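You operate a simulated robot arm through the tools that you are given. There is no shell and no other tool.

You are at the controls of a simulated two-armed robot. One attempt, no reset.

Task
Get the caraway jar from the bottom of the stack onto the board and restack the other two.
Fine: same spot, mustard on top of fennel. Set down upright: what you pick out.

Only the result counts: the job must be done as asked and must still hold three seconds after the hand-in. Knocking over, shifting, dropping, spilling or breaking anything else fails it.

Robot
Two 7-joint arms with fingered hands on one trunk that stands fixed in place. Base frame: the origin is at the foot of the trunk, x ahead of it, y to its left, z up. Units: mm, rad, N and s.
The left shoulder is at [23, 104, 1373], the right one opposite. With the tool pointing down near the work surface each hand reaches from about 100 to 500 mm from the base axis, measured 20 degrees to its own side. Payload 2.4 kg a hand.
The TCP of each hand is the grasp point between the finger pads, 17 mm short of the fingertips. In the tool frame z runs along the fingers and y along their closing line. The gripper opens to 88 mm; its body begins 47 mm behind the TCP. The gripper is a hand of 2 fingers: y runs from the thumb to the fingers, the wrist lies at [0, 0, -165] in the tool frame, and closing takes about 1.5 s.
Orientation is that of the tool frame in the base frame, as a unit quaternion [w, x, y, z]. With the fingers straight down and closing along the base's y, the tool's x points along the base's -x, its y along +y and its z along -z.

Tools
- The arms move only by the tool servo_tool. It takes "left_increments", "right_increments" or both (then of equal length, played together; a hand with none holds still); each is a list of rows, each a list of 6 numbers: the shift along the base's x, y, z in mm, then the turn, a rotation vector about the base's x, y, z in rad. In form: [[dx, dy, dz, wx, wy, wz], ...]. A call has 1 to 20 rows; each row shifts and turns the commanded pose from where the row before left it. "left_gripper" and "right_gripper" are, for a hand that has rows, the closure in counts, from 0 (fully open) to 255 (shut), set as the call begins (left out, the last holds). Each row takes 0.2 s and may step no farther than 50 mm and 0.15 rad from the row before; otherwise, or with a gripper value out of range, the whole call is refused. A pose out of reach is approached as far as the arm can. The call stops where the force on the tool passes 40 N (or 10 N more than at its start, if that is more) or the arm is blocked; 0.2 s more then pass. Each finger travels about 153 mm/s and halts on what it meets, pressing with about 26 N; the grip force reading is that of the motor and also rises with nothing between the fingers. The clock runs only during rows and for 0.2 s after the last one: add rows that do not move to give the fingers time. It gives the time, the measured TCP pose, the force on the tool (base axes), the opening and the grip force at its end, in the units of the frame above (readings bear some noise), with the torque about the TCP (base axes, N m) and any sound that the robot's microphone picked up, and new pictures: "pictures" is both (left out), scene, wrist or none (wrist: the cameras of the hands that moved).
- Cameras (640 x 400 px; columns grow to the right, rows downward): "scene" is now at [108.8, 32.7, 1347]; the picture's right is [0.43, -0.90, 0.00], its down [0.20, 0.10, -0.97] and it looks along [0.88, 0.42, 0.23] (base axes); focal length 214 px, centre (320, 200). "left" rides on the left gripper at [-50, 3, -63] in its tool frame; the picture's right is [-0.06, -1.00, 0.00], its down [0.78, -0.05, -0.62] and it looks along [0.62, -0.04, 0.79] (tool axes); focal length 275 px, centre (320, 200). "right" rides on the right gripper at [50, 3, -63] in its tool frame; the picture's right is [-0.06, 1.00, 0.00], its down [-0.78, -0.05, -0.62] and it looks along [-0.62, -0.04, 0.79] (tool axes); focal length 275 px, centre (320, 200). There is no depth. A picture from a camera that has moved, and an enlarged one, comes with that camera's place and axes in the base frame and with its lens. The place of the scene camera against the robot may be out by one fixed shift of up to 25 mm in any direction.
- lift_body(by): moves the trunk up (or, below 0, down) by that many mm; the arms and the scene camera ride with it, the base frame stays. It gives what a move gives, with no picture.
- curl_fingers(finger1, thumb_bend, hand): sets how far each is bent, from 0 (flat) to 100 (curled in); at 30 the hand is open as for a grip, at 70 the pads meet at the TCP. One left out holds its place. A second passes; each finger stops where it meets its share of the squeeze, and holds until it gets a number again. A gripper value or a shape takes the hand back. It gives what a move gives, with no picture; readings hold the bend of each and the force on the fingers (four entries, about 0 where the hand has none), thumb and palm.
- grasp_type(shape, hand): the hand has 2 fingers and takes this shape, open, in about a second: jaw (thumb against the fingers, like two jaws); tri (thumb and two fingers); tip (a fingertip pinch); poke (one finger out to press); point (the index stretched); flat (the hand flat); cup (the hand cupped); fist (a fist). The gripper value then closes the fingers along that shape, each until it touches; the sizes above hold for jaw. It gives what a move gives, with no picture.
- pan_tilt(pan, tilt): turns the head with the scene camera to pan (to the left, within 1.047 rad either way) and tilt (down, from -0.506 to 1.204), counted from straight ahead of the robot (the tilt from the chest, where the trunk bows). It gives what a move gives, and a new picture of the scene camera.
- enlarge(camera, box): a new picture of the part [left, top, right, bottom] of that camera's present view, enlarged. The clock stands still meanwhile.
- finish_job(): hands the job in; it is judged then, once.

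Nothing tells you positions but the pictures and the camera data. Unless the task says otherwise, let go and move clear before handing in.

The tools are called after "Emit:" as name(argument=value, ...) on one line, values as JSON. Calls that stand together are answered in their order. servo_tool: Moves the arms, as the interface text tells. Its arguments: {"type":"object","properties":{"left_increments":{"type":"array"},"left_gripper":{"type":"number"},"right_increments":{"type":"array"},"right_gripper":{"type":"number"},"pictures":{"type":"string","enum":["both","scene","wrist","none"]}},"required":[]} The other tools are called the same way: lift_body (by) moves the trunk up or down; grasp_type (shape, hand) gives the hand a shape; curl_fingers (finger1, thumb_bend, hand) moves the fingers one by one; pan_tilt (pan, tilt) turns the head that bears the scene camera; enlarge (camera, box) takes an enlarged picture of a part of a camera's view; finish_job () hands the job in.

At the start:

```text
t: 0.0
left_tcp_pos: [299.5, 414.3, 1298.3]
left_tcp_rot: [0.0, 0.0, 1.0, 0.0]
left_ft_force: [-0.3, -0.3, -0.2]
left_wrist_torque: [-0.01, 0.01, -0.01]
left_gripper_width: 87.6
left_grip_force: 0.0
left_shape: jaw
left_bend: [30.0, 30.0]
left_finger forces: [0.1, 0.0, 0.1, 0.0, 0.1, 0.0]
right_tcp_pos: [354.1, 42.9, 1284.7]
right_tcp_rot: [0.0, 0.0, 1.0, 0.0]
right_ft_force: [0.0, 0.2, -0.7]
right_wrist_torque: [0.02, -0.01, 0.01]
right_gripper_width: 87.7
right_grip_force: 0.0
right_shape: jaw
right_bend: [30.0, 30.0]
right_finger forces: [0.0, 0.1, 0.0, 0.0, 0.0, 0.0]
trunk travel left (down, up): [-602.0, 248.0]
head pan, tilt (commanded): [1.051, 1.185]
```

scene: 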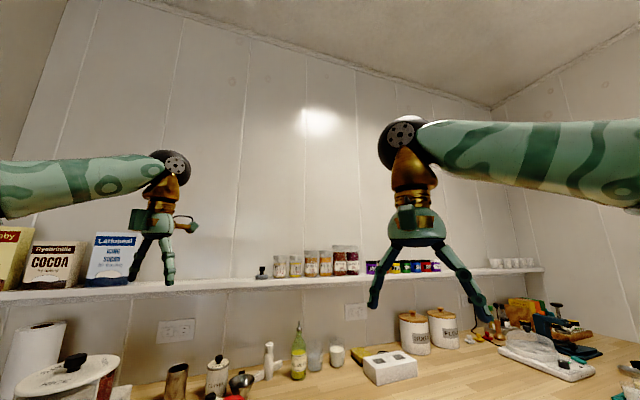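
right: 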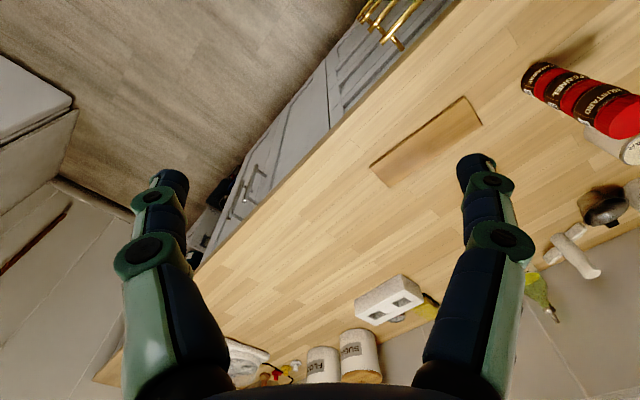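
left: 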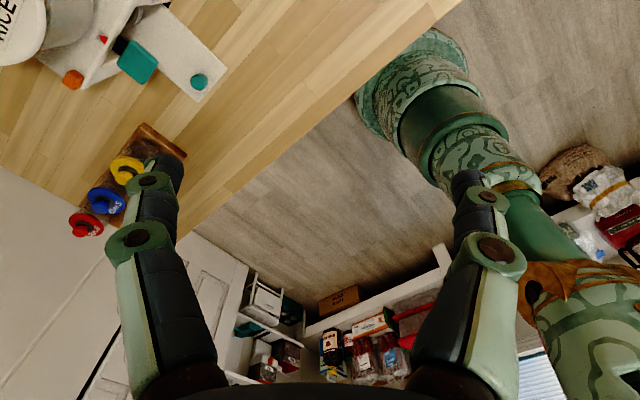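

The right wrist view shows a stack of three red jars (mustard on top) near a pale wooden board on the counter. I'll turn the head down to get a scene view of them.

Emit:
pan_tilt(pan=0.4, tilt=0.9)

Emit:
enlarge(camera="right", box=[340, 20, 640, 220])

```text
t: 1.0
left_tcp_pos: [299.2, 414.0, 1295.8]
left_tcp_rot: [-0.001, 0.0, 1.0, 0.0]
left_ft_force: [-1.0, -0.7, 0.3]
left_wrist_torque: [0.0, -0.03, -0.01]
left_gripper_width: 88.0
left_grip_force: 0.1
left_shape: jaw
left_bend: [30.0, 30.0]
left_finger forces: [0.0, 0.1, 0.1, 0.0, 0.0, 0.0]
right_tcp_pos: [354.1, 43.6, 1283.0]
right_tcp_rot: [0.0, 0.0, 1.0, 0.0]
right_ft_force: [-0.1, 0.2, 0.0]
right_wrist_torque: [0.03, 0.0, 0.0]
right_gripper_width: 88.0
right_grip_force: 0.2
right_shape: jaw
right_bend: [30.0, 30.0]
right_finger forces: [0.0, 0.0, 0.0, 0.0, 0.1, 0.0]
trunk travel left (down, up): [-602.0, 248.0]
head pan, tilt (commanded): [0.4, 0.901]
camera scene: at [110.9, 29.7, 1258.1], right [0.39, -0.92, 0.0], down [-0.64, -0.27, -0.72], along [0.67, 0.28, -0.69], focal length 214 px, centre (320, 200)
```

scene: 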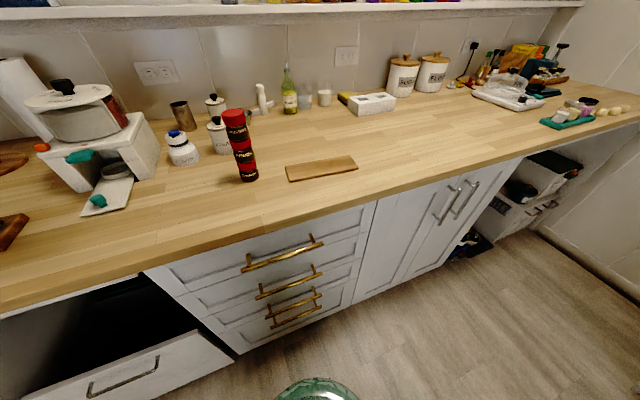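

```text
2.00 times, centred on (490, 120) of right
camera zoom: at [304.7, 46.7, 1347.4], right [0.06, 1.0, 0.0], down [0.78, -0.05, 0.62], along [0.62, -0.04, -0.79], focal length 551 px, centre (-20, 360)
```

zoom: 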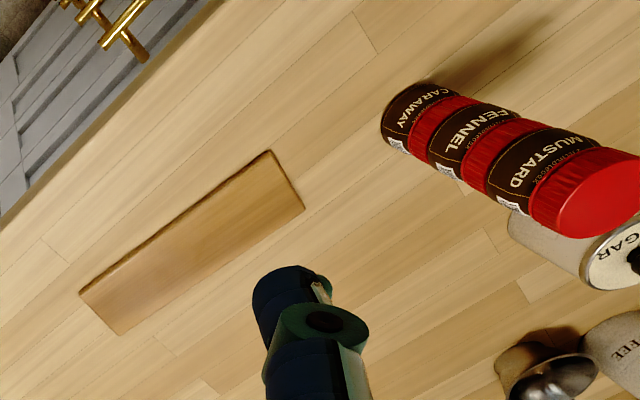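

The stack (mustard/fennel/caraway, bottom to be freed) stands around x≈470, y≈395, and the thin board lies to its right. I'll zoom in for better measurements before moving.

Emit:
enlarge(camera="scene", box=[160, 80, 380, 217])

Emit:
enlarge(camera="right", box=[500, 40, 640, 180])

Emit:
pan_tilt(pan=0.8, tilt=1.0)

```text
2.91 times, centred on (270, 148) of scene
camera zoom: at [110.9, 29.7, 1258.1], right [0.39, -0.92, 0.0], down [-0.64, -0.27, -0.72], along [0.67, 0.28, -0.69], focal length 624 px, centre (466, 350)
```

zoom: 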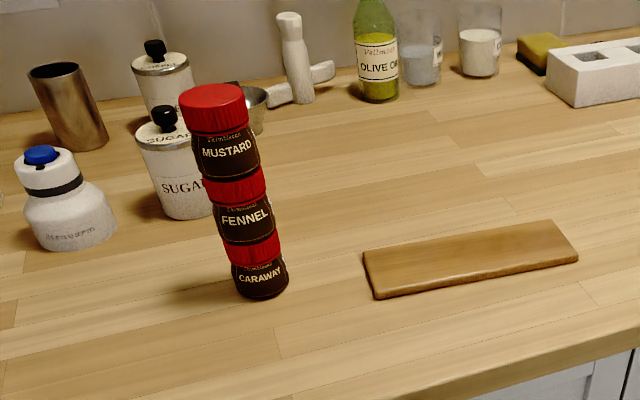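

```text
2.86 times, centred on (570, 110) of right
camera zoom: at [304.7, 46.7, 1347.4], right [0.06, 1.0, 0.0], down [0.78, -0.05, 0.62], along [0.62, -0.04, -0.79], focal length 786 px, centre (-394, 457)
```

zoom: 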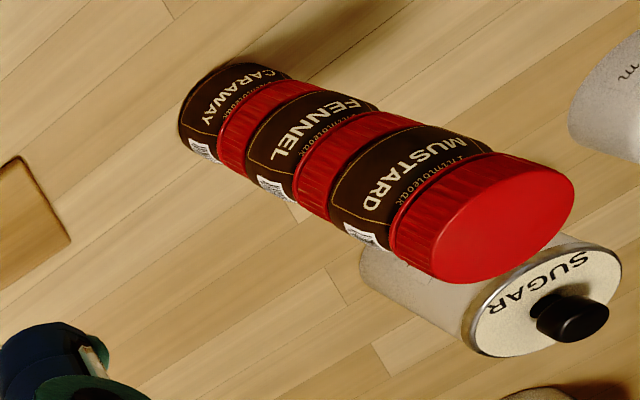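

```text
t: 1.9
left_tcp_pos: [300.4, 413.7, 1297.8]
left_tcp_rot: [0.0, 0.0, 1.0, 0.0]
left_ft_force: [-0.4, 0.3, 0.6]
left_wrist_torque: [0.02, 0.05, -0.02]
left_gripper_width: 88.1
left_grip_force: 0.1
left_shape: jaw
left_bend: [30.0, 30.0]
left_finger forces: [0.0, 0.0, 0.0, 0.1, 0.0, 0.0]
right_tcp_pos: [354.4, 42.5, 1283.8]
right_tcp_rot: [0.0, 0.0, 1.0, 0.0]
right_ft_force: [-0.2, -0.7, -0.1]
right_wrist_torque: [-0.02, 0.0, 0.03]
right_gripper_width: 87.9
right_grip_force: 0.1
right_shape: jaw
right_bend: [30.0, 30.0]
right_finger forces: [0.0, 0.0, 0.1, 0.1, 0.0, 0.0]
trunk travel left (down, up): [-602.0, 248.0]
head pan, tilt (commanded): [0.799, 1.0]
camera scene: at [83.3, 47.5, 1240.0], right [0.72, -0.7, 0.0], down [-0.59, -0.6, -0.54], along [0.38, 0.39, -0.84], focal length 214 px, centre (320, 200)
```

scene: 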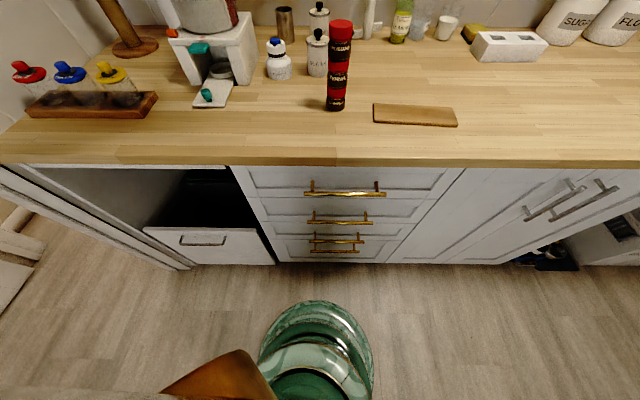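

The jars look about 45 mm wide and 50 mm tall, counter at roughly z≈940, stack near (428, 344). I'll swing the left hand to a 45° forward-down pose short of the stack to view it with the wrist camera.

Emit:
servo_tool(left_increments=[[4, -12, -6, 0, -0.15, 0], [4, -12, -6, 0, -0.15, 0], [4, -12, -6, 0, -0.15, 0], [4, -12, -6, 0, -0.15, 0], [4, -12, -6, 0, -0.15, 0], [4, -12, -6, 0, -0.035, 0], [4, -12, -6, 0, 0, 0.13], [4, -12, -6, 0, 0, 0.13], [4, -12, -6, 0, 0, 0.13], [4, -12, -6, 0, 0, 0.13], [0, -12, -6, 0, 0, 0.13], [0, 0, 0, 0, 0, 0]], left_gripper=0, pictures="both")

```text
t: 4.5
left_tcp_pos: [339.3, 282.4, 1231.5]
left_tcp_rot: [0.363, -0.295, 0.875, 0.123]
left_ft_force: [0.7, -0.9, 0.7]
left_wrist_torque: [0.01, 0.02, -0.02]
left_gripper_width: 88.1
left_grip_force: 0.1
left_shape: jaw
left_bend: [30.0, 30.0]
left_finger forces: [0.0, 0.0, 0.0, 0.1, 0.0, 0.1]
right_tcp_pos: [355.0, 42.7, 1284.1]
right_tcp_rot: [0.0, 0.0, 1.0, 0.0]
right_ft_force: [1.0, 0.7, -0.3]
right_wrist_torque: [0.01, -0.03, 0.0]
right_gripper_width: 87.8
right_grip_force: 0.2
right_shape: jaw
right_bend: [30.0, 30.0]
right_finger forces: [0.0, 0.0, 0.0, 0.0, 0.1, 0.0]
trunk travel left (down, up): [-602.0, 248.0]
head pan, tilt (commanded): [0.799, 1.0]
camera scene: at [83.1, 47.7, 1240.0], right [0.72, -0.7, 0.0], down [-0.59, -0.6, -0.54], along [0.38, 0.39, -0.84], focal length 214 px, centre (320, 200)
camera left: at [330.0, 279.1, 1310.3], right [0.64, -0.77, 0.04], down [-0.76, -0.64, -0.12], along [0.12, 0.04, -0.99], focal length 275 px, centre (320, 200)
```

scene: 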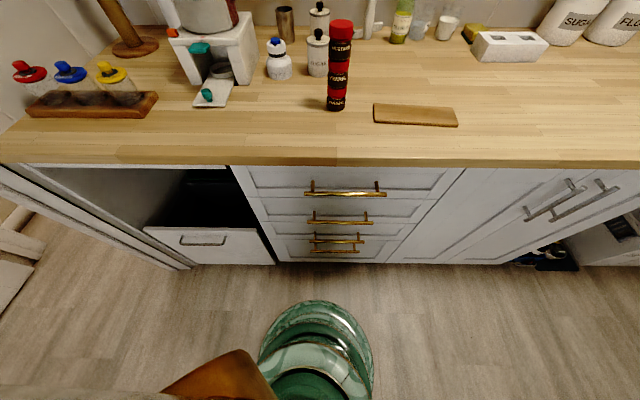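
left: 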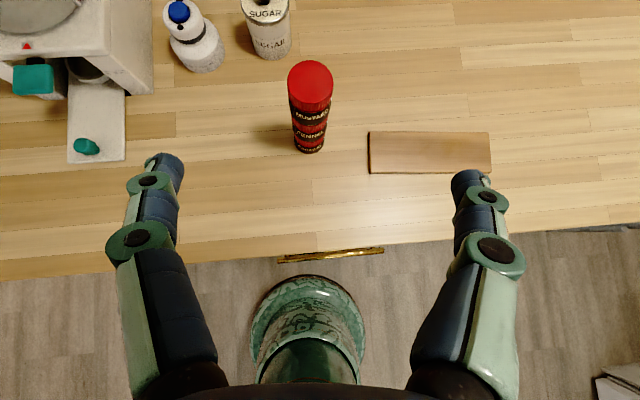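

The wrist camera now sees the stack and the board cleanly. I'll zoom in on both to triangulate.

Emit:
enlarge(camera="left", box=[230, 40, 390, 180])

Emit:
enlarge(camera="left", box=[350, 100, 510, 200])

```text
2.86 times, centred on (310, 110) of left
camera zoom: at [330.0, 279.1, 1310.3], right [0.64, -0.77, 0.04], down [-0.76, -0.64, -0.12], along [0.12, 0.04, -0.99], focal length 786 px, centre (349, 457)
```

zoom: 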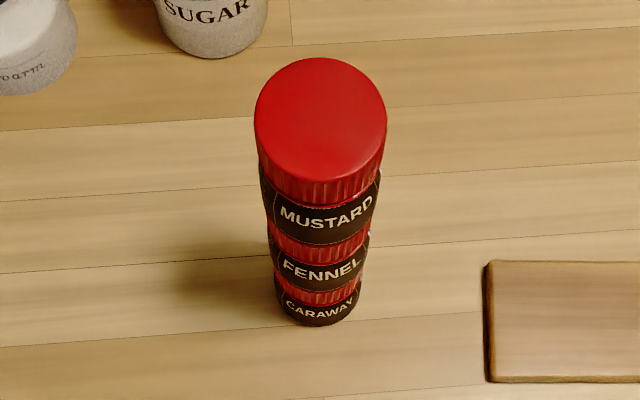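

```text
4.00 times, centred on (430, 150) of left
camera zoom: at [330.0, 279.1, 1310.3], right [0.64, -0.77, 0.04], down [-0.76, -0.64, -0.12], along [0.12, 0.04, -0.99], focal length 1101 px, centre (-120, 400)
```

zoom: 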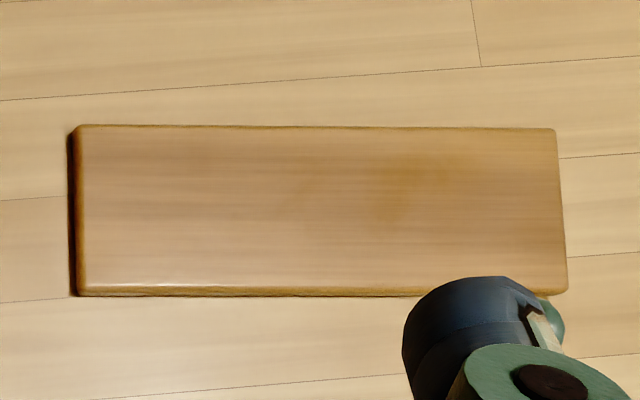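

Triangulating both wrist cameras gives the stack axis at about (438, 367), lid top z≈1071, counter z≈902, jars ~43 mm wide and ~55 mm tall. I'll move above the mustard at a safe height and check the alignment from close up.

Emit:
servo_tool(left_increments=[[10, 8.5, -8, 0, 0, 0], [10, 8.5, -8, 0, 0, 0], [10, 8.5, -8, 0, 0, 0], [10, 8.5, -8, 0, 0, 0], [10, 8.5, -8, 0, 0, 0], [10, 8.5, -8, 0, 0, 0], [10, 8.5, -8, 0, 0, 0], [10, 8.5, -8, 0, 0, 0], [10, 8.5, -8, 0, 0, 0], [9, 8.5, -8, 0, 0, 0], [0, 0, 0, 0, 0, 0], [0, 0, 0, 0, 0, 0]], pictures="wrist")

Emit:
pan_tilt(pan=0.7, tilt=0.7)

```text
t: 7.1
left_tcp_pos: [439.5, 367.0, 1150.7]
left_tcp_rot: [0.363, -0.295, 0.875, 0.123]
left_ft_force: [0.5, -0.4, -0.9]
left_wrist_torque: [0.03, -0.04, 0.01]
left_gripper_width: 88.4
left_grip_force: 0.1
left_shape: jaw
left_bend: [30.0, 30.0]
left_finger forces: [0.0, 0.1, 0.1, 0.1, 0.1, 0.1]
right_tcp_pos: [354.4, 42.4, 1284.5]
right_tcp_rot: [-0.001, 0.0, 1.0, 0.0]
right_ft_force: [0.5, -0.2, -0.4]
right_wrist_torque: [0.01, 0.04, 0.01]
right_gripper_width: 87.8
right_grip_force: 0.1
right_shape: jaw
right_bend: [30.0, 30.0]
right_finger forces: [0.0, 0.0, 0.0, 0.1, 0.1, 0.0]
trunk travel left (down, up): [-602.0, 248.0]
head pan, tilt (commanded): [0.799, 1.0]
camera left: at [429.2, 364.0, 1230.6], right [0.64, -0.77, 0.04], down [-0.76, -0.64, -0.12], along [0.12, 0.04, -0.99], focal length 275 px, centre (320, 200)
```

left: 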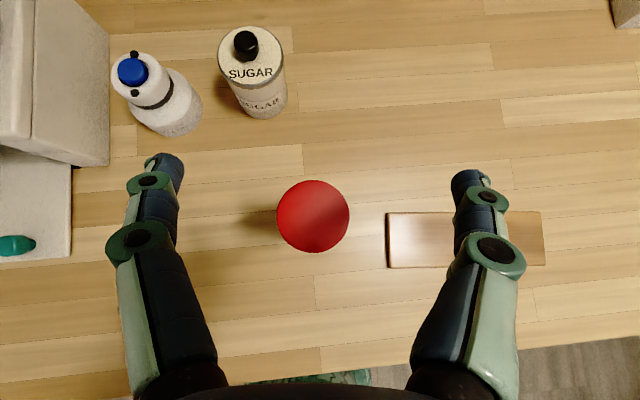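

```text
t: 7.9
left_tcp_pos: [438.3, 366.6, 1150.8]
left_tcp_rot: [0.362, -0.296, 0.875, 0.123]
left_ft_force: [0.6, 1.4, 0.0]
left_wrist_torque: [-0.03, -0.02, 0.03]
left_gripper_width: 87.9
left_grip_force: 0.0
left_shape: jaw
left_bend: [30.0, 30.0]
left_finger forces: [0.0, 0.0, 0.1, 0.0, 0.0, 0.0]
right_tcp_pos: [355.2, 43.1, 1283.3]
right_tcp_rot: [0.001, 0.0, 1.0, 0.0]
right_ft_force: [0.3, -0.2, 0.4]
right_wrist_torque: [0.01, -0.01, -0.02]
right_gripper_width: 87.9
right_grip_force: 0.0
right_shape: jaw
right_bend: [30.0, 30.0]
right_finger forces: [0.0, 0.0, 0.0, 0.0, 0.0, 0.0]
trunk travel left (down, up): [-602.0, 248.0]
head pan, tilt (commanded): [0.7, 0.7]
camera scene: at [99.7, 52.2, 1263.3], right [0.64, -0.76, 0.0], down [-0.49, -0.42, -0.76], along [0.58, 0.49, -0.64], focal length 214 px, centre (320, 200)
```

scene: 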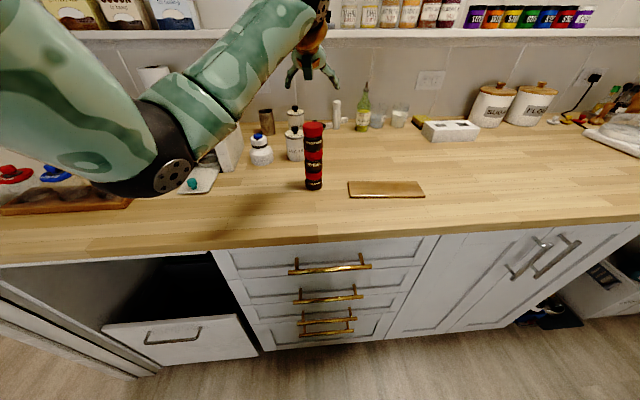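

The lid projects right at the TCP axis (offset under 1 mm), lid top at z≈1070. I'll descend straight to mid-mustard height with fingers open, then pre-close to about 52 mm.

Emit:
servo_tool(left_increments=[[0, 0, -12, 0, 0, 0], [0, 0, -12, 0, 0, 0], [0, 0, -12, 0, 0, 0], [0, 0, -12, 0, 0, 0], [0, 0, -12, 0, 0, 0], [0, 0, -12, 0, 0, 0], [0, 0, -12, 0, 0, 0], [0, 0, -10, 0, 0, 0], [0, 0, -8, 0, 0, 0], [0, 0, -5, 0, 0, 0], [0, 0, 0, 0, 0, 0], [0, 0, 0, 0, 0, 0]], pictures="both")

```text
t: 10.5
left_tcp_pos: [438.2, 367.6, 1045.3]
left_tcp_rot: [0.362, -0.296, 0.875, 0.123]
left_ft_force: [-0.6, 0.5, 0.1]
left_wrist_torque: [0.05, 0.02, 0.02]
left_gripper_width: 87.9
left_grip_force: 0.1
left_shape: jaw
left_bend: [30.0, 30.0]
left_finger forces: [0.1, 0.1, 0.0, 0.0, 0.0, 0.0]
right_tcp_pos: [355.1, 42.3, 1284.4]
right_tcp_rot: [0.001, 0.0, 1.0, 0.0]
right_ft_force: [-0.3, 0.0, 0.6]
right_wrist_torque: [0.0, 0.02, -0.05]
right_gripper_width: 87.8
right_grip_force: 0.0
right_shape: jaw
right_bend: [30.0, 30.0]
right_finger forces: [0.1, 0.1, 0.0, 0.1, 0.0, 0.0]
trunk travel left (down, up): [-602.0, 248.0]
head pan, tilt (commanded): [0.7, 0.7]
camera scene: at [99.7, 52.2, 1263.3], right [0.64, -0.76, 0.0], down [-0.49, -0.41, -0.76], along [0.58, 0.49, -0.64], focal length 214 px, centre (320, 200)
camera left: at [429.5, 364.1, 1123.5], right [0.64, -0.77, 0.04], down [-0.76, -0.64, -0.12], along [0.12, 0.04, -0.99], focal length 275 px, centre (320, 200)
```

scene: 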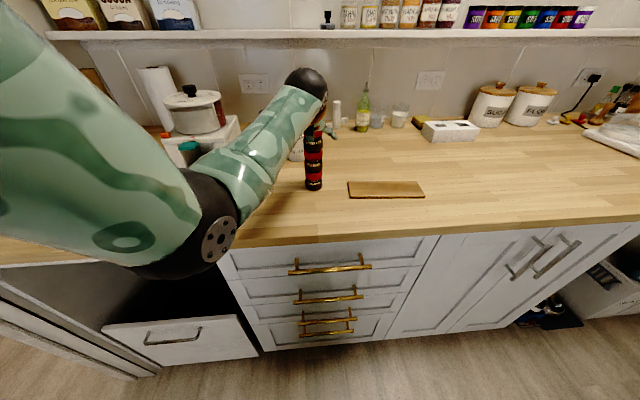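
left: 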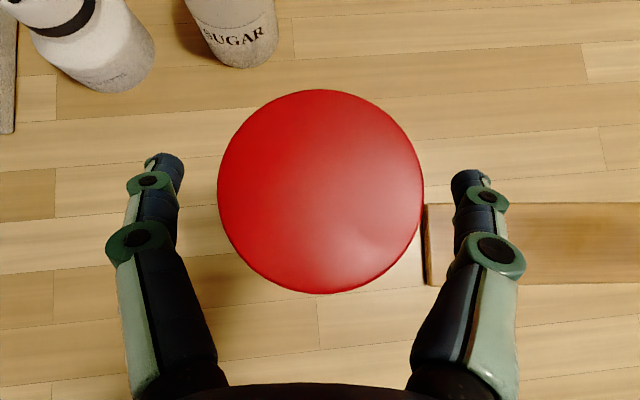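

The fingers straddle the mustard symmetrically. Closing in two stages now.

Emit:
servo_tool(left_increments=[[0, 0, 0, 0, 0, 0], [0, 0, 0, 0, 0, 0], [0, 0, 0, 0, 0, 0]], left_gripper=105, pictures="wrist")

```text
t: 11.3
left_tcp_pos: [439.0, 367.2, 1044.9]
left_tcp_rot: [0.362, -0.296, 0.875, 0.124]
left_ft_force: [-0.2, -0.4, -0.7]
left_wrist_torque: [0.01, -0.03, 0.0]
left_gripper_width: 52.2
left_grip_force: 0.1
left_shape: jaw
left_bend: [71.0, 70.0]
left_finger forces: [0.0, 0.0, 0.0, 0.0, 0.1, 0.0]
right_tcp_pos: [354.8, 42.6, 1284.4]
right_tcp_rot: [-0.001, 0.0, 1.0, 0.0]
right_ft_force: [-0.6, 0.0, -0.5]
right_wrist_torque: [0.04, -0.01, -0.01]
right_gripper_width: 88.2
right_grip_force: 0.0
right_shape: jaw
right_bend: [30.0, 30.0]
right_finger forces: [0.0, 0.2, 0.0, 0.0, 0.1, 0.0]
trunk travel left (down, up): [-602.0, 248.0]
head pan, tilt (commanded): [0.7, 0.7]
camera left: at [429.5, 364.1, 1123.5], right [0.64, -0.77, 0.04], down [-0.76, -0.64, -0.12], along [0.12, 0.04, -0.99], focal length 275 px, centre (320, 200)
```

left: 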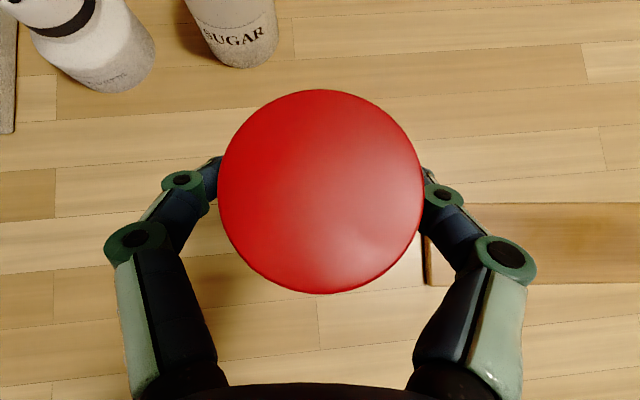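

The fingers are evenly around the lid with ~4 mm gap each side. Closing fully on it.

Emit:
servo_tool(left_increments=[[0, 0, 0, 0, 0, 0], [0, 0, 0, 0, 0, 0], [0, 0, 0, 0, 0, 0], [0, 0, 0, 0, 0, 0]], left_gripper=255, pictures="both")

```text
t: 12.3
left_tcp_pos: [439.3, 366.8, 1043.9]
left_tcp_rot: [0.363, -0.295, 0.876, 0.123]
left_ft_force: [-0.2, 0.3, 0.1]
left_wrist_torque: [-0.03, -0.02, -0.01]
left_gripper_width: 32.6
left_grip_force: 25.8
left_shape: jaw
left_bend: [73.0, 71.0]
left_finger forces: [20.6, 0.0, 0.0, 0.0, 22.2, 0.0]
right_tcp_pos: [354.7, 43.2, 1284.2]
right_tcp_rot: [0.0, 0.0, 1.0, 0.0]
right_ft_force: [-0.1, 0.4, 0.2]
right_wrist_torque: [0.01, 0.0, 0.0]
right_gripper_width: 87.9
right_grip_force: 0.0
right_shape: jaw
right_bend: [30.0, 30.0]
right_finger forces: [0.0, 0.1, 0.0, 0.0, 0.0, 0.1]
trunk travel left (down, up): [-602.0, 248.0]
head pan, tilt (commanded): [0.7, 0.7]
camera scene: at [99.7, 52.2, 1263.3], right [0.64, -0.76, 0.0], down [-0.49, -0.41, -0.76], along [0.58, 0.49, -0.64], focal length 214 px, centre (320, 200)
camera left: at [429.5, 364.1, 1123.5], right [0.64, -0.77, 0.04], down [-0.76, -0.64, -0.12], along [0.12, 0.04, -0.99], focal length 275 px, centre (320, 200)
```

scene: 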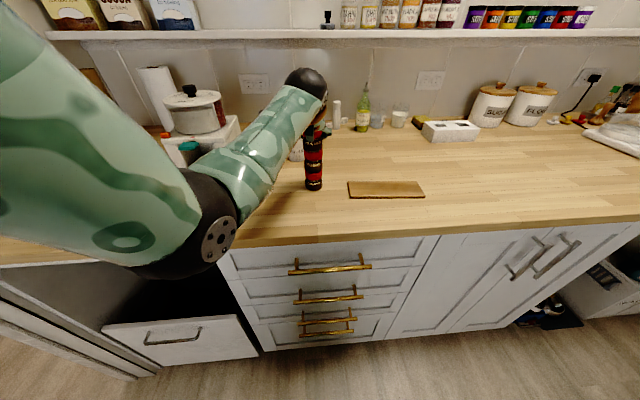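
left: 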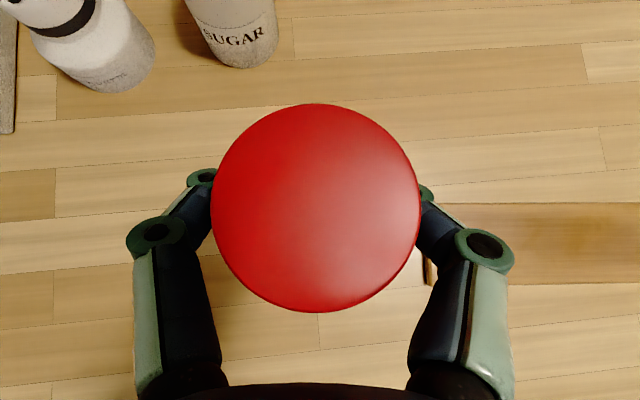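

The grip holds (26 N); the jar slid about 4 mm toward the palm as the fingers curled. I'll lift it slowly and check that only the mustard comes up.

Emit:
servo_tool(left_increments=[[0, 0, 2, 0, 0, 0], [0, 0, 4, 0, 0, 0], [0, 0, 6, 0, 0, 0], [0, 0, 8, 0, 0, 0], [0, 0, 10, 0, 0, 0], [0, 0, 10, 0, 0, 0], [0, 0, 10, 0, 0, 0], [0, 0, 10, 0, 0, 0], [0, 0, 0, 0, 0, 0]], pictures="both")

Emit:
enlarge(camera="scene", box=[240, 80, 440, 205])

```text
t: 14.3
left_tcp_pos: [437.4, 366.1, 1103.8]
left_tcp_rot: [0.362, -0.295, 0.876, 0.122]
left_ft_force: [0.2, 0.0, 0.5]
left_wrist_torque: [-0.03, -0.02, 0.02]
left_gripper_width: 31.9
left_grip_force: 25.9
left_shape: jaw
left_bend: [73.0, 71.0]
left_finger forces: [20.5, 0.0, 0.0, 0.0, 22.4, 0.0]
right_tcp_pos: [354.4, 42.8, 1284.0]
right_tcp_rot: [0.0, 0.0, 1.0, 0.0]
right_ft_force: [-0.2, 0.6, 0.2]
right_wrist_torque: [-0.01, -0.02, 0.04]
right_gripper_width: 87.9
right_grip_force: 0.1
right_shape: jaw
right_bend: [30.0, 30.0]
right_finger forces: [0.0, 0.0, 0.0, 0.0, 0.0, 0.0]
trunk travel left (down, up): [-602.0, 248.0]
head pan, tilt (commanded): [0.7, 0.7]
camera scene: at [99.7, 52.2, 1263.3], right [0.64, -0.76, 0.0], down [-0.49, -0.41, -0.76], along [0.58, 0.49, -0.64], focal length 214 px, centre (320, 200)
camera left: at [429.0, 363.6, 1183.2], right [0.64, -0.77, 0.04], down [-0.76, -0.64, -0.12], along [0.12, 0.04, -0.99], focal length 275 px, centre (320, 200)
```

scene: 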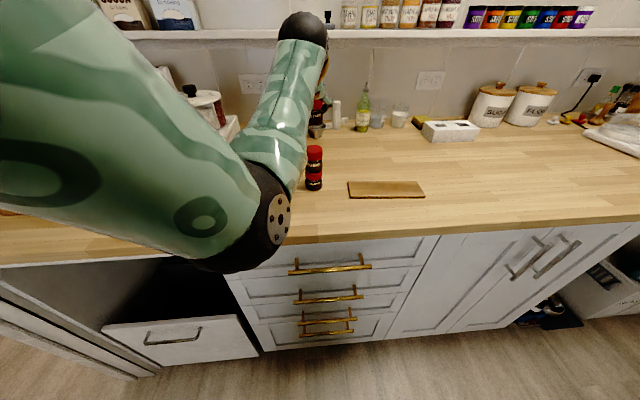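
left: 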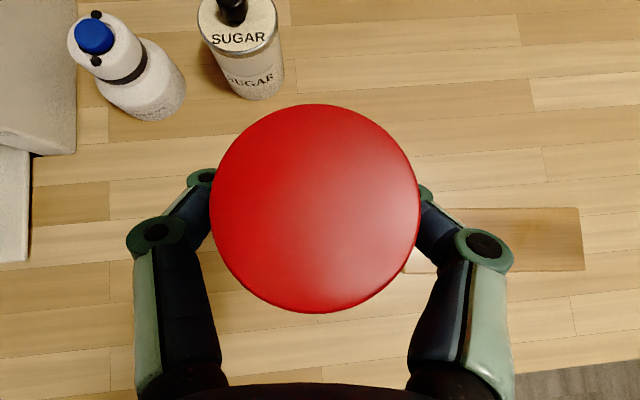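

```text
3.20 times, centred on (340, 142) of scene
camera zoom: at [99.7, 52.2, 1263.3], right [0.64, -0.76, 0.0], down [-0.49, -0.41, -0.76], along [0.58, 0.49, -0.64], focal length 686 px, centre (256, 384)
```

zoom: 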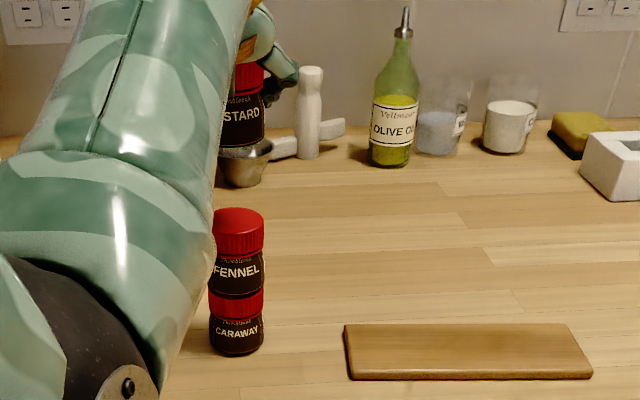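

Mustard is held upright and fennel/caraway stayed put. I'll carry it left to a clear patch of counter around (288, 471).

Emit:
servo_tool(left_increments=[[-5, 3.5, 5, 0, 0, 0], [-10, 7, 5, 0, 0, 0], [-10, 7, 0, 0, 0, 0], [-10, 7, 0, 0, 0, 0], [-10, 7, 0, 0, 0, 0], [-10, 7, 0, 0, 0, 0], [-10, 7, 0, 0, 0, 0], [-10, 7, 0, 0, 0, 0], [-10, 7, 0, 0, 0, 0], [-10, 7, 0, 0, 0, 0], [-10, 7, 0, 0, 0, 0], [-10, 7, 0, 0, 0, 0], [-10, 7, 0, 0, 0, 0], [-10, 7, 0, 0, 0, 0], [-10, 7, 0, 0, 0, 0], [-5, 3.5, 0, 0, 0, 0], [0, 0, 0, 0, 0, 0], [0, 0, 0, 0, 0, 0]], pictures="both")

```text
t: 18.1
left_tcp_pos: [289.4, 473.1, 1114.4]
left_tcp_rot: [0.362, -0.295, 0.876, 0.123]
left_ft_force: [0.4, -0.4, -0.6]
left_wrist_torque: [-0.01, 0.0, 0.01]
left_gripper_width: 30.1
left_grip_force: 26.0
left_shape: jaw
left_bend: [74.0, 73.0]
left_finger forces: [20.2, 0.0, 0.0, 0.0, 18.4, 0.1]
right_tcp_pos: [354.5, 41.7, 1283.4]
right_tcp_rot: [0.001, 0.0, 1.0, 0.0]
right_ft_force: [-0.2, -0.2, -0.1]
right_wrist_torque: [0.0, -0.01, -0.01]
right_gripper_width: 87.6
right_grip_force: 0.0
right_shape: jaw
right_bend: [30.0, 30.0]
right_finger forces: [0.0, 0.0, 0.0, 0.0, 0.0, 0.0]
trunk travel left (down, up): [-602.0, 248.0]
head pan, tilt (commanded): [0.7, 0.7]
camera scene: at [99.7, 52.2, 1263.3], right [0.64, -0.76, 0.0], down [-0.49, -0.41, -0.76], along [0.58, 0.49, -0.64], focal length 214 px, centre (320, 200)
camera left: at [279.1, 469.4, 1193.7], right [0.64, -0.77, 0.04], down [-0.76, -0.64, -0.12], along [0.12, 0.04, -0.99], focal length 275 px, centre (320, 200)
```

scene: 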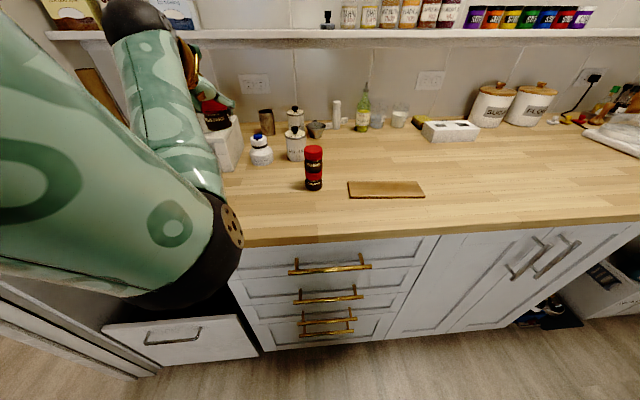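
left: 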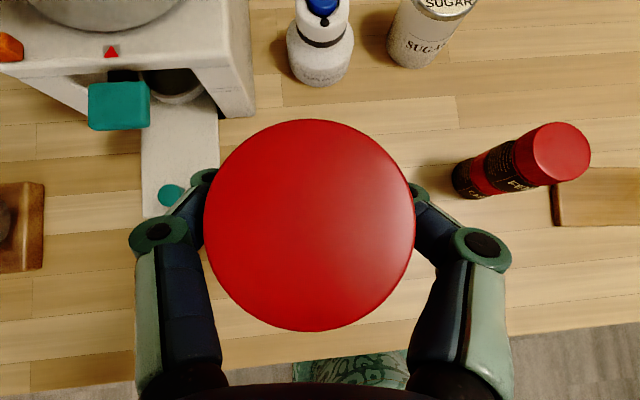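

The mustard is creeping slightly toward the palm but still upright. The landing spot below is clear of the tray by ~90 mm, so I'll lower it to just above the counter.

Emit:
servo_tool(left_increments=[[0, 0, -6, 0, 0, 0], [0, 0, -12, 0, 0, 0], [0, 0, -14, 0, 0, 0], [0, 0, -14, 0, 0, 0], [0, 0, -14, 0, 0, 0], [0, 0, -14, 0, 0, 0], [0, 0, -14, 0, 0, 0], [0, 0, -14, 0, 0, 0], [0, 0, -14, 0, 0, 0], [0, 0, -14, 0, 0, 0], [0, 0, -14, 0, 0, 0], [0, 0, -10, 0, 0, 0], [0, 0, -6, 0, 0, 0], [0, 0, -5, 0, 0, 0], [0, 0, 0, 0, 0, 0]], pictures="both")

Emit:
enlarge(camera="scene", box=[120, 100, 320, 225])

```text
t: 21.3
left_tcp_pos: [288.0, 472.0, 950.0]
left_tcp_rot: [0.363, -0.295, 0.876, 0.122]
left_ft_force: [-0.2, -0.3, 0.3]
left_wrist_torque: [0.03, -0.03, -0.01]
left_gripper_width: 16.9
left_grip_force: 25.8
left_shape: jaw
left_bend: [82.0, 80.0]
left_finger forces: [16.2, 0.0, 0.0, 0.0, 14.8, 0.0]
right_tcp_pos: [354.4, 42.6, 1283.2]
right_tcp_rot: [0.0, 0.001, 1.0, -0.001]
right_ft_force: [0.0, 0.1, -0.7]
right_wrist_torque: [-0.02, -0.01, -0.02]
right_gripper_width: 88.0
right_grip_force: 0.1
right_shape: jaw
right_bend: [30.0, 30.0]
right_finger forces: [0.0, 0.0, 0.0, 0.1, 0.0, 0.0]
trunk travel left (down, up): [-602.0, 248.0]
head pan, tilt (commanded): [0.7, 0.7]
camera scene: at [99.7, 52.2, 1263.3], right [0.64, -0.76, 0.0], down [-0.49, -0.41, -0.76], along [0.58, 0.49, -0.64], focal length 214 px, centre (320, 200)
camera left: at [279.3, 469.0, 1028.9], right [0.64, -0.77, 0.04], down [-0.76, -0.64, -0.12], along [0.12, 0.04, -0.99], focal length 275 px, centre (320, 200)
```

scene: 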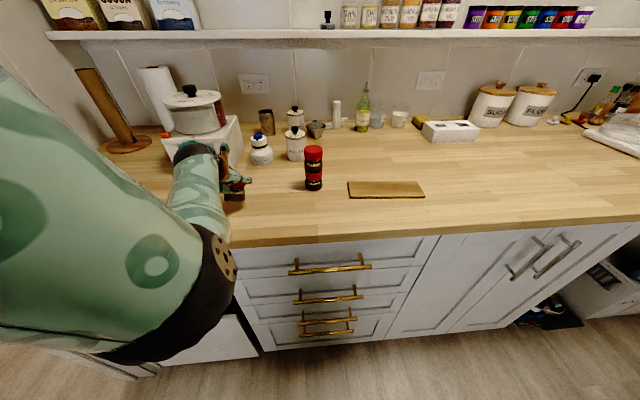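
left: 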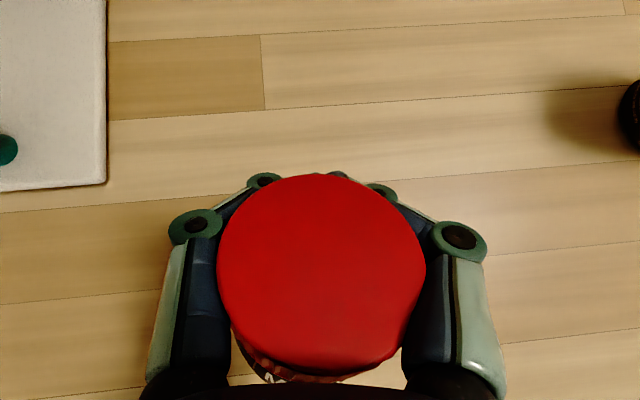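

```text
3.20 times, centred on (220, 162) of scene
camera zoom: at [99.7, 52.2, 1263.3], right [0.64, -0.76, 0.0], down [-0.49, -0.41, -0.76], along [0.58, 0.49, -0.64], focal length 686 px, centre (640, 320)
```

zoom: 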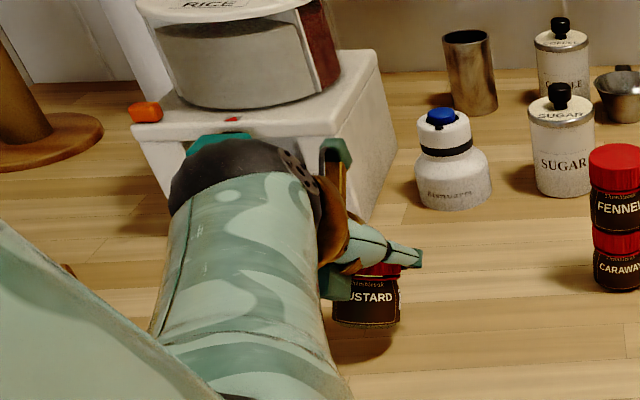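

The mustard has slipped deeper against the palm and may be tilted. I'll look closely before going lower.

Emit:
enlarge(camera="left", box=[180, 150, 480, 400])

Emit:
enlarge(camera="scene", box=[180, 130, 280, 220])

```text
1.60 times, centred on (330, 275) of left
camera zoom: at [279.3, 469.0, 1028.9], right [0.64, -0.77, 0.04], down [-0.76, -0.64, -0.12], along [0.12, 0.04, -0.99], focal length 440 px, centre (304, 80)
```

zoom: 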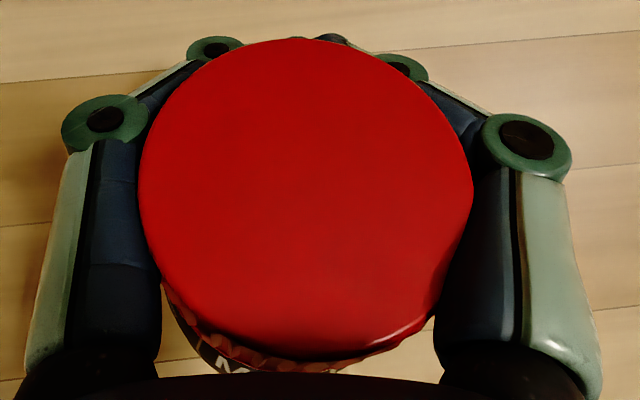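

```text
4.44 times, centred on (230, 175) of scene
camera zoom: at [99.7, 52.2, 1263.3], right [0.64, -0.76, 0.0], down [-0.49, -0.41, -0.76], along [0.58, 0.49, -0.64], focal length 953 px, centre (720, 311)
```

zoom: 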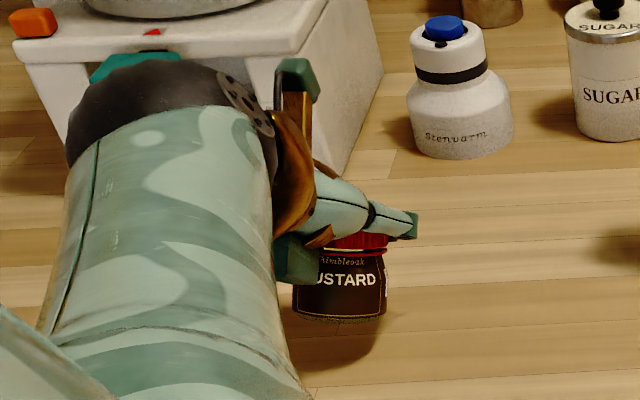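

The jar is still slipping back slowly with a small tilt, so I'll get it down on the counter promptly, watching the force.

Emit:
servo_tool(left_increments=[[0, 0, -6, 0, 0, 0], [0, 0, -5, 0, 0, 0]], pictures="both")

```text
t: 21.9
left_tcp_pos: [288.6, 472.6, 938.9]
left_tcp_rot: [0.361, -0.294, 0.877, 0.122]
left_ft_force: [-1.0, 0.0, -0.9]
left_wrist_torque: [0.02, -0.01, 0.0]
left_gripper_width: 16.8
left_grip_force: 26.1
left_shape: jaw
left_bend: [82.0, 80.0]
left_finger forces: [16.4, 0.0, 0.0, 0.0, 14.7, 0.1]
right_tcp_pos: [353.7, 41.9, 1283.5]
right_tcp_rot: [0.0, 0.0, 1.0, -0.001]
right_ft_force: [0.0, 0.0, -0.6]
right_wrist_torque: [-0.02, 0.04, 0.0]
right_gripper_width: 88.1
right_grip_force: 0.0
right_shape: jaw
right_bend: [30.0, 30.0]
right_finger forces: [0.0, 0.1, 0.0, 0.1, 0.0, 0.0]
trunk travel left (down, up): [-602.0, 248.0]
head pan, tilt (commanded): [0.7, 0.7]
camera scene: at [99.7, 52.2, 1263.3], right [0.64, -0.76, 0.0], down [-0.49, -0.41, -0.76], along [0.58, 0.49, -0.64], focal length 214 px, centre (320, 200)
camera left: at [279.1, 468.7, 1017.9], right [0.64, -0.77, 0.04], down [-0.76, -0.64, -0.12], along [0.12, 0.04, -0.99], focal length 275 px, centre (320, 200)
```

scene: 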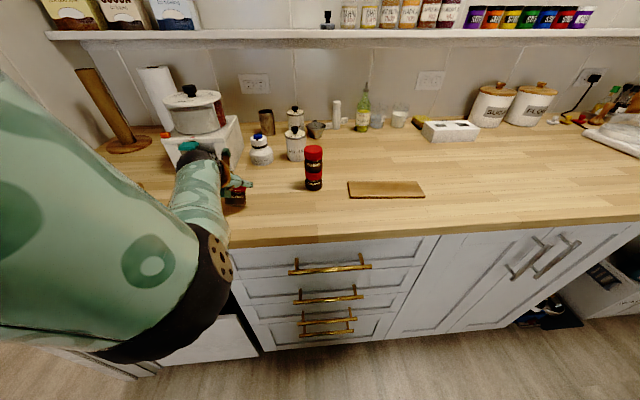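
left: 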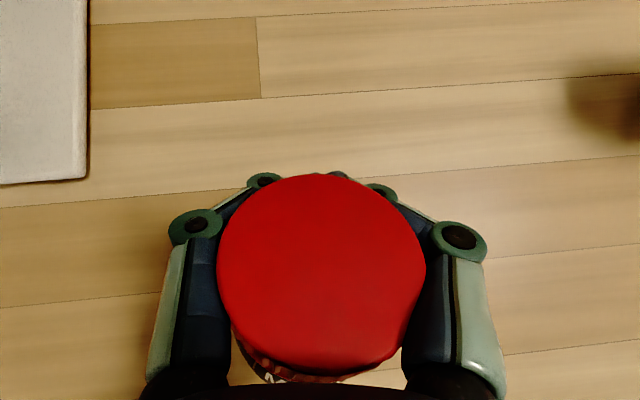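

The grip has stabilised (width steady at 16.8). Continuing down in small steps until contact.

Emit:
servo_tool(left_increments=[[0, 0, -3, 0, 0, 0], [0, 0, -2, 0, 0, 0], [0, 0, -2, 0, 0, 0]], pictures="wrist")

```text
t: 22.7
left_tcp_pos: [288.4, 472.0, 934.1]
left_tcp_rot: [0.365, -0.294, 0.874, 0.126]
left_ft_force: [0.0, 4.3, 23.9]
left_wrist_torque: [-0.27, 0.42, -0.06]
left_gripper_width: 16.8
left_grip_force: 25.6
left_shape: jaw
left_bend: [82.0, 79.0]
left_finger forces: [17.2, 0.1, 0.0, 0.1, 11.4, 0.0]
right_tcp_pos: [353.6, 41.9, 1284.2]
right_tcp_rot: [0.0, 0.0, 1.0, 0.0]
right_ft_force: [-0.2, -0.4, 0.0]
right_wrist_torque: [0.01, 0.0, -0.03]
right_gripper_width: 87.8
right_grip_force: 0.1
right_shape: jaw
right_bend: [30.0, 30.0]
right_finger forces: [0.1, 0.1, 0.1, 0.1, 0.1, 0.1]
trunk travel left (down, up): [-602.0, 248.0]
head pan, tilt (commanded): [0.7, 0.7]
camera left: at [279.2, 469.1, 1013.9], right [0.64, -0.77, 0.04], down [-0.76, -0.64, -0.12], along [0.12, 0.05, -0.99], focal length 275 px, centre (320, 200)
```

left: 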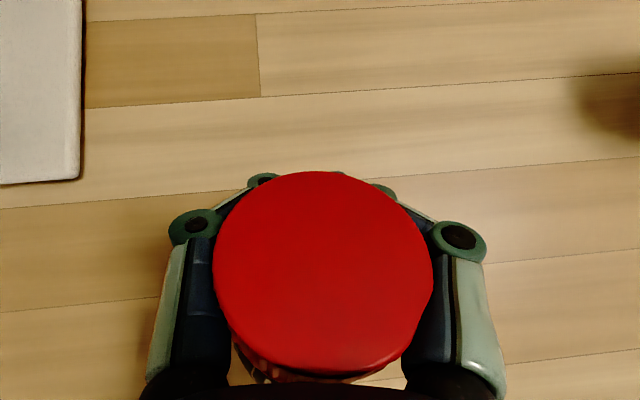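

It's touching the counter (24 N). I'll ease up 1 mm and open gradually so the jar settles flat.

Emit:
servo_tool(left_increments=[[0, 0, 1, 0, 0, 0]], left_gripper=195, pictures="none")

Emit:
servo_tool(left_increments=[[0, 0, 0, 0, 0, 0]], left_gripper=175, pictures="wrist")

```text
t: 23.1
left_tcp_pos: [287.0, 469.8, 929.0]
left_tcp_rot: [0.359, -0.295, 0.877, 0.119]
left_ft_force: [-0.2, -0.3, 1.4]
left_wrist_torque: [-0.01, 0.02, -0.04]
left_gripper_width: 20.6
left_grip_force: 0.1
left_shape: jaw
left_bend: [73.0, 70.0]
left_finger forces: [0.5, 0.0, 0.1, 0.1, 0.6, 0.0]
right_tcp_pos: [353.5, 42.3, 1283.2]
right_tcp_rot: [0.0, 0.0, 1.0, 0.0]
right_ft_force: [-0.2, -0.8, 0.0]
right_wrist_torque: [-0.03, 0.04, 0.02]
right_gripper_width: 87.9
right_grip_force: 0.0
right_shape: jaw
right_bend: [30.0, 30.0]
right_finger forces: [0.0, 0.0, 0.0, 0.0, 0.0, 0.0]
trunk travel left (down, up): [-602.0, 248.0]
head pan, tilt (commanded): [0.7, 0.7]
```

```text
t: 23.5
left_tcp_pos: [288.5, 471.3, 931.3]
left_tcp_rot: [0.361, -0.295, 0.876, 0.121]
left_ft_force: [0.0, -0.1, 0.0]
left_wrist_torque: [-0.01, -0.03, 0.01]
left_gripper_width: 27.3
left_grip_force: 0.1
left_shape: jaw
left_bend: [73.0, 70.0]
left_finger forces: [0.0, 0.1, 0.0, 0.0, 0.0, 0.0]
right_tcp_pos: [354.3, 42.3, 1283.8]
right_tcp_rot: [0.0, -0.001, 1.0, 0.0]
right_ft_force: [0.5, 0.6, -0.1]
right_wrist_torque: [0.04, 0.02, -0.01]
right_gripper_width: 87.8
right_grip_force: 0.0
right_shape: jaw
right_bend: [30.0, 30.0]
right_finger forces: [0.0, 0.0, 0.1, 0.0, 0.0, 0.1]
trunk travel left (down, up): [-602.0, 248.0]
head pan, tilt (commanded): [0.7, 0.7]
camera left: at [279.5, 468.5, 1010.8], right [0.64, -0.77, 0.04], down [-0.76, -0.64, -0.11], along [0.12, 0.04, -0.99], focal length 275 px, centre (320, 200)
```

left: 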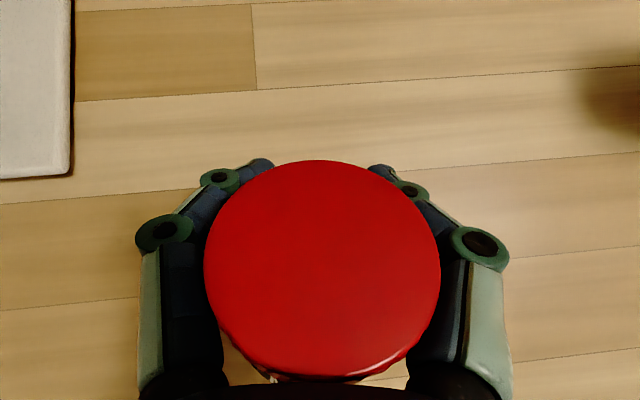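

The jar is free (0 N) and looks settled. I'll open the fingers wider in stages.

Emit:
servo_tool(left_increments=[[0, 0, 0, 0, 0, 0]], left_gripper=140, pictures="none")

Emit:
servo_tool(left_increments=[[0, 0, 0, 0, 0, 0], [0, 0, 0, 0, 0, 0]], left_gripper=80, pictures="wrist")

Emit:
enlarge(camera="scene", box=[180, 130, 280, 220])

```text
t: 23.9
left_tcp_pos: [289.8, 471.0, 932.1]
left_tcp_rot: [0.362, -0.295, 0.876, 0.122]
left_ft_force: [-0.6, -0.5, 0.2]
left_wrist_torque: [0.05, 0.02, 0.0]
left_gripper_width: 39.3
left_grip_force: 0.1
left_shape: jaw
left_bend: [73.0, 70.0]
left_finger forces: [0.0, 0.0, 0.0, 0.0, 0.1, 0.1]
right_tcp_pos: [354.2, 43.1, 1282.6]
right_tcp_rot: [0.0, 0.0, 1.0, 0.001]
right_ft_force: [-0.3, 0.2, -0.3]
right_wrist_torque: [-0.02, 0.0, 0.03]
right_gripper_width: 87.8
right_grip_force: 0.1
right_shape: jaw
right_bend: [30.0, 30.0]
right_finger forces: [0.0, 0.0, 0.0, 0.0, 0.0, 0.0]
trunk travel left (down, up): [-602.0, 248.0]
head pan, tilt (commanded): [0.7, 0.7]
```

```text
t: 24.5
left_tcp_pos: [288.9, 473.0, 932.3]
left_tcp_rot: [0.362, -0.295, 0.876, 0.122]
left_ft_force: [-0.3, 0.4, -0.7]
left_wrist_torque: [-0.01, 0.01, -0.01]
left_gripper_width: 60.1
left_grip_force: 0.0
left_shape: jaw
left_bend: [68.0, 66.0]
left_finger forces: [0.0, 0.0, 0.1, 0.0, 0.0, 0.1]
right_tcp_pos: [353.5, 43.1, 1283.0]
right_tcp_rot: [0.0, -0.001, 1.0, 0.0]
right_ft_force: [0.4, 0.2, 0.3]
right_wrist_torque: [-0.02, 0.0, -0.02]
right_gripper_width: 87.9
right_grip_force: 0.0
right_shape: jaw
right_bend: [30.0, 30.0]
right_finger forces: [0.0, 0.0, 0.1, 0.0, 0.1, 0.0]
trunk travel left (down, up): [-602.0, 248.0]
head pan, tilt (commanded): [0.7, 0.7]
camera left: at [279.5, 468.9, 1011.8], right [0.64, -0.77, 0.04], down [-0.76, -0.64, -0.12], along [0.12, 0.04, -0.99], focal length 275 px, centre (320, 200)
```

left: 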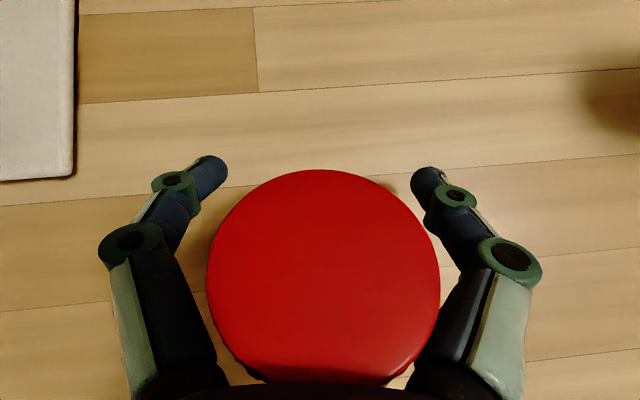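

```text
4.44 times, centred on (230, 175) of scene
camera zoom: at [99.7, 52.2, 1263.3], right [0.64, -0.76, 0.0], down [-0.49, -0.41, -0.76], along [0.58, 0.49, -0.64], focal length 953 px, centre (720, 311)
```

zoom: 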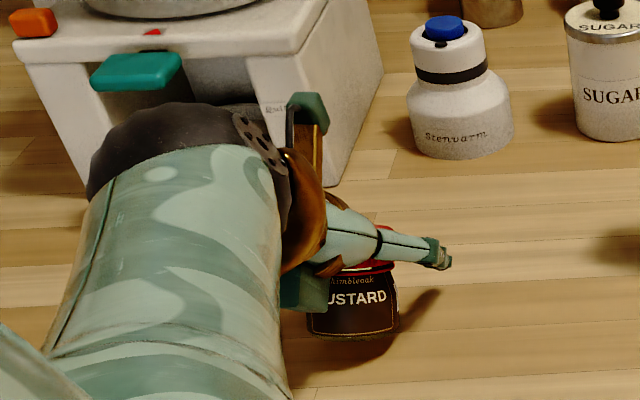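

The mustard stands on the counter with fingers clear. I'll rise straight up slowly and check.

Emit:
servo_tool(left_increments=[[0, 0, 3, 0, 0, 0], [0, 0, 4, 0, 0, 0], [0, 0, 5, 0, 0, 0]], left_gripper=40, pictures="wrist")

```text
t: 25.3
left_tcp_pos: [288.4, 471.8, 944.7]
left_tcp_rot: [0.362, -0.295, 0.876, 0.123]
left_ft_force: [-0.4, -0.2, -0.6]
left_wrist_torque: [-0.02, -0.03, 0.01]
left_gripper_width: 73.7
left_grip_force: 0.0
left_shape: jaw
left_bend: [55.0, 51.0]
left_finger forces: [0.0, 0.0, 0.1, 0.0, 0.1, 0.1]
right_tcp_pos: [355.4, 42.1, 1282.6]
right_tcp_rot: [-0.001, 0.0, 1.0, 0.0]
right_ft_force: [0.6, -0.9, -0.3]
right_wrist_torque: [0.01, 0.0, 0.0]
right_gripper_width: 87.6
right_grip_force: 0.0
right_shape: jaw
right_bend: [30.0, 30.0]
right_finger forces: [0.0, 0.0, 0.0, 0.1, 0.0, 0.0]
trunk travel left (down, up): [-602.0, 248.0]
head pan, tilt (commanded): [0.7, 0.7]
camera left: at [279.6, 468.7, 1023.8], right [0.64, -0.77, 0.04], down [-0.76, -0.64, -0.12], along [0.12, 0.04, -0.99], focal length 275 px, centre (320, 200)
```

left: 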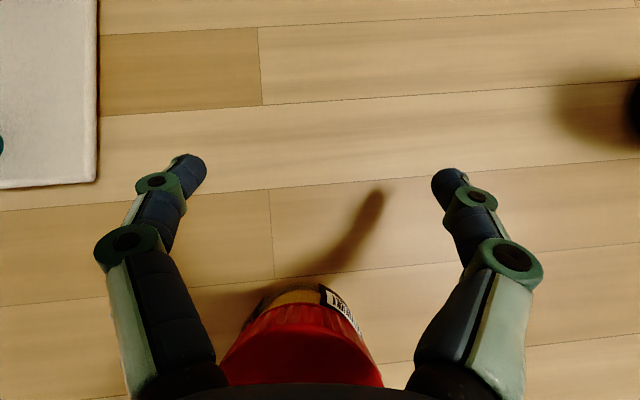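

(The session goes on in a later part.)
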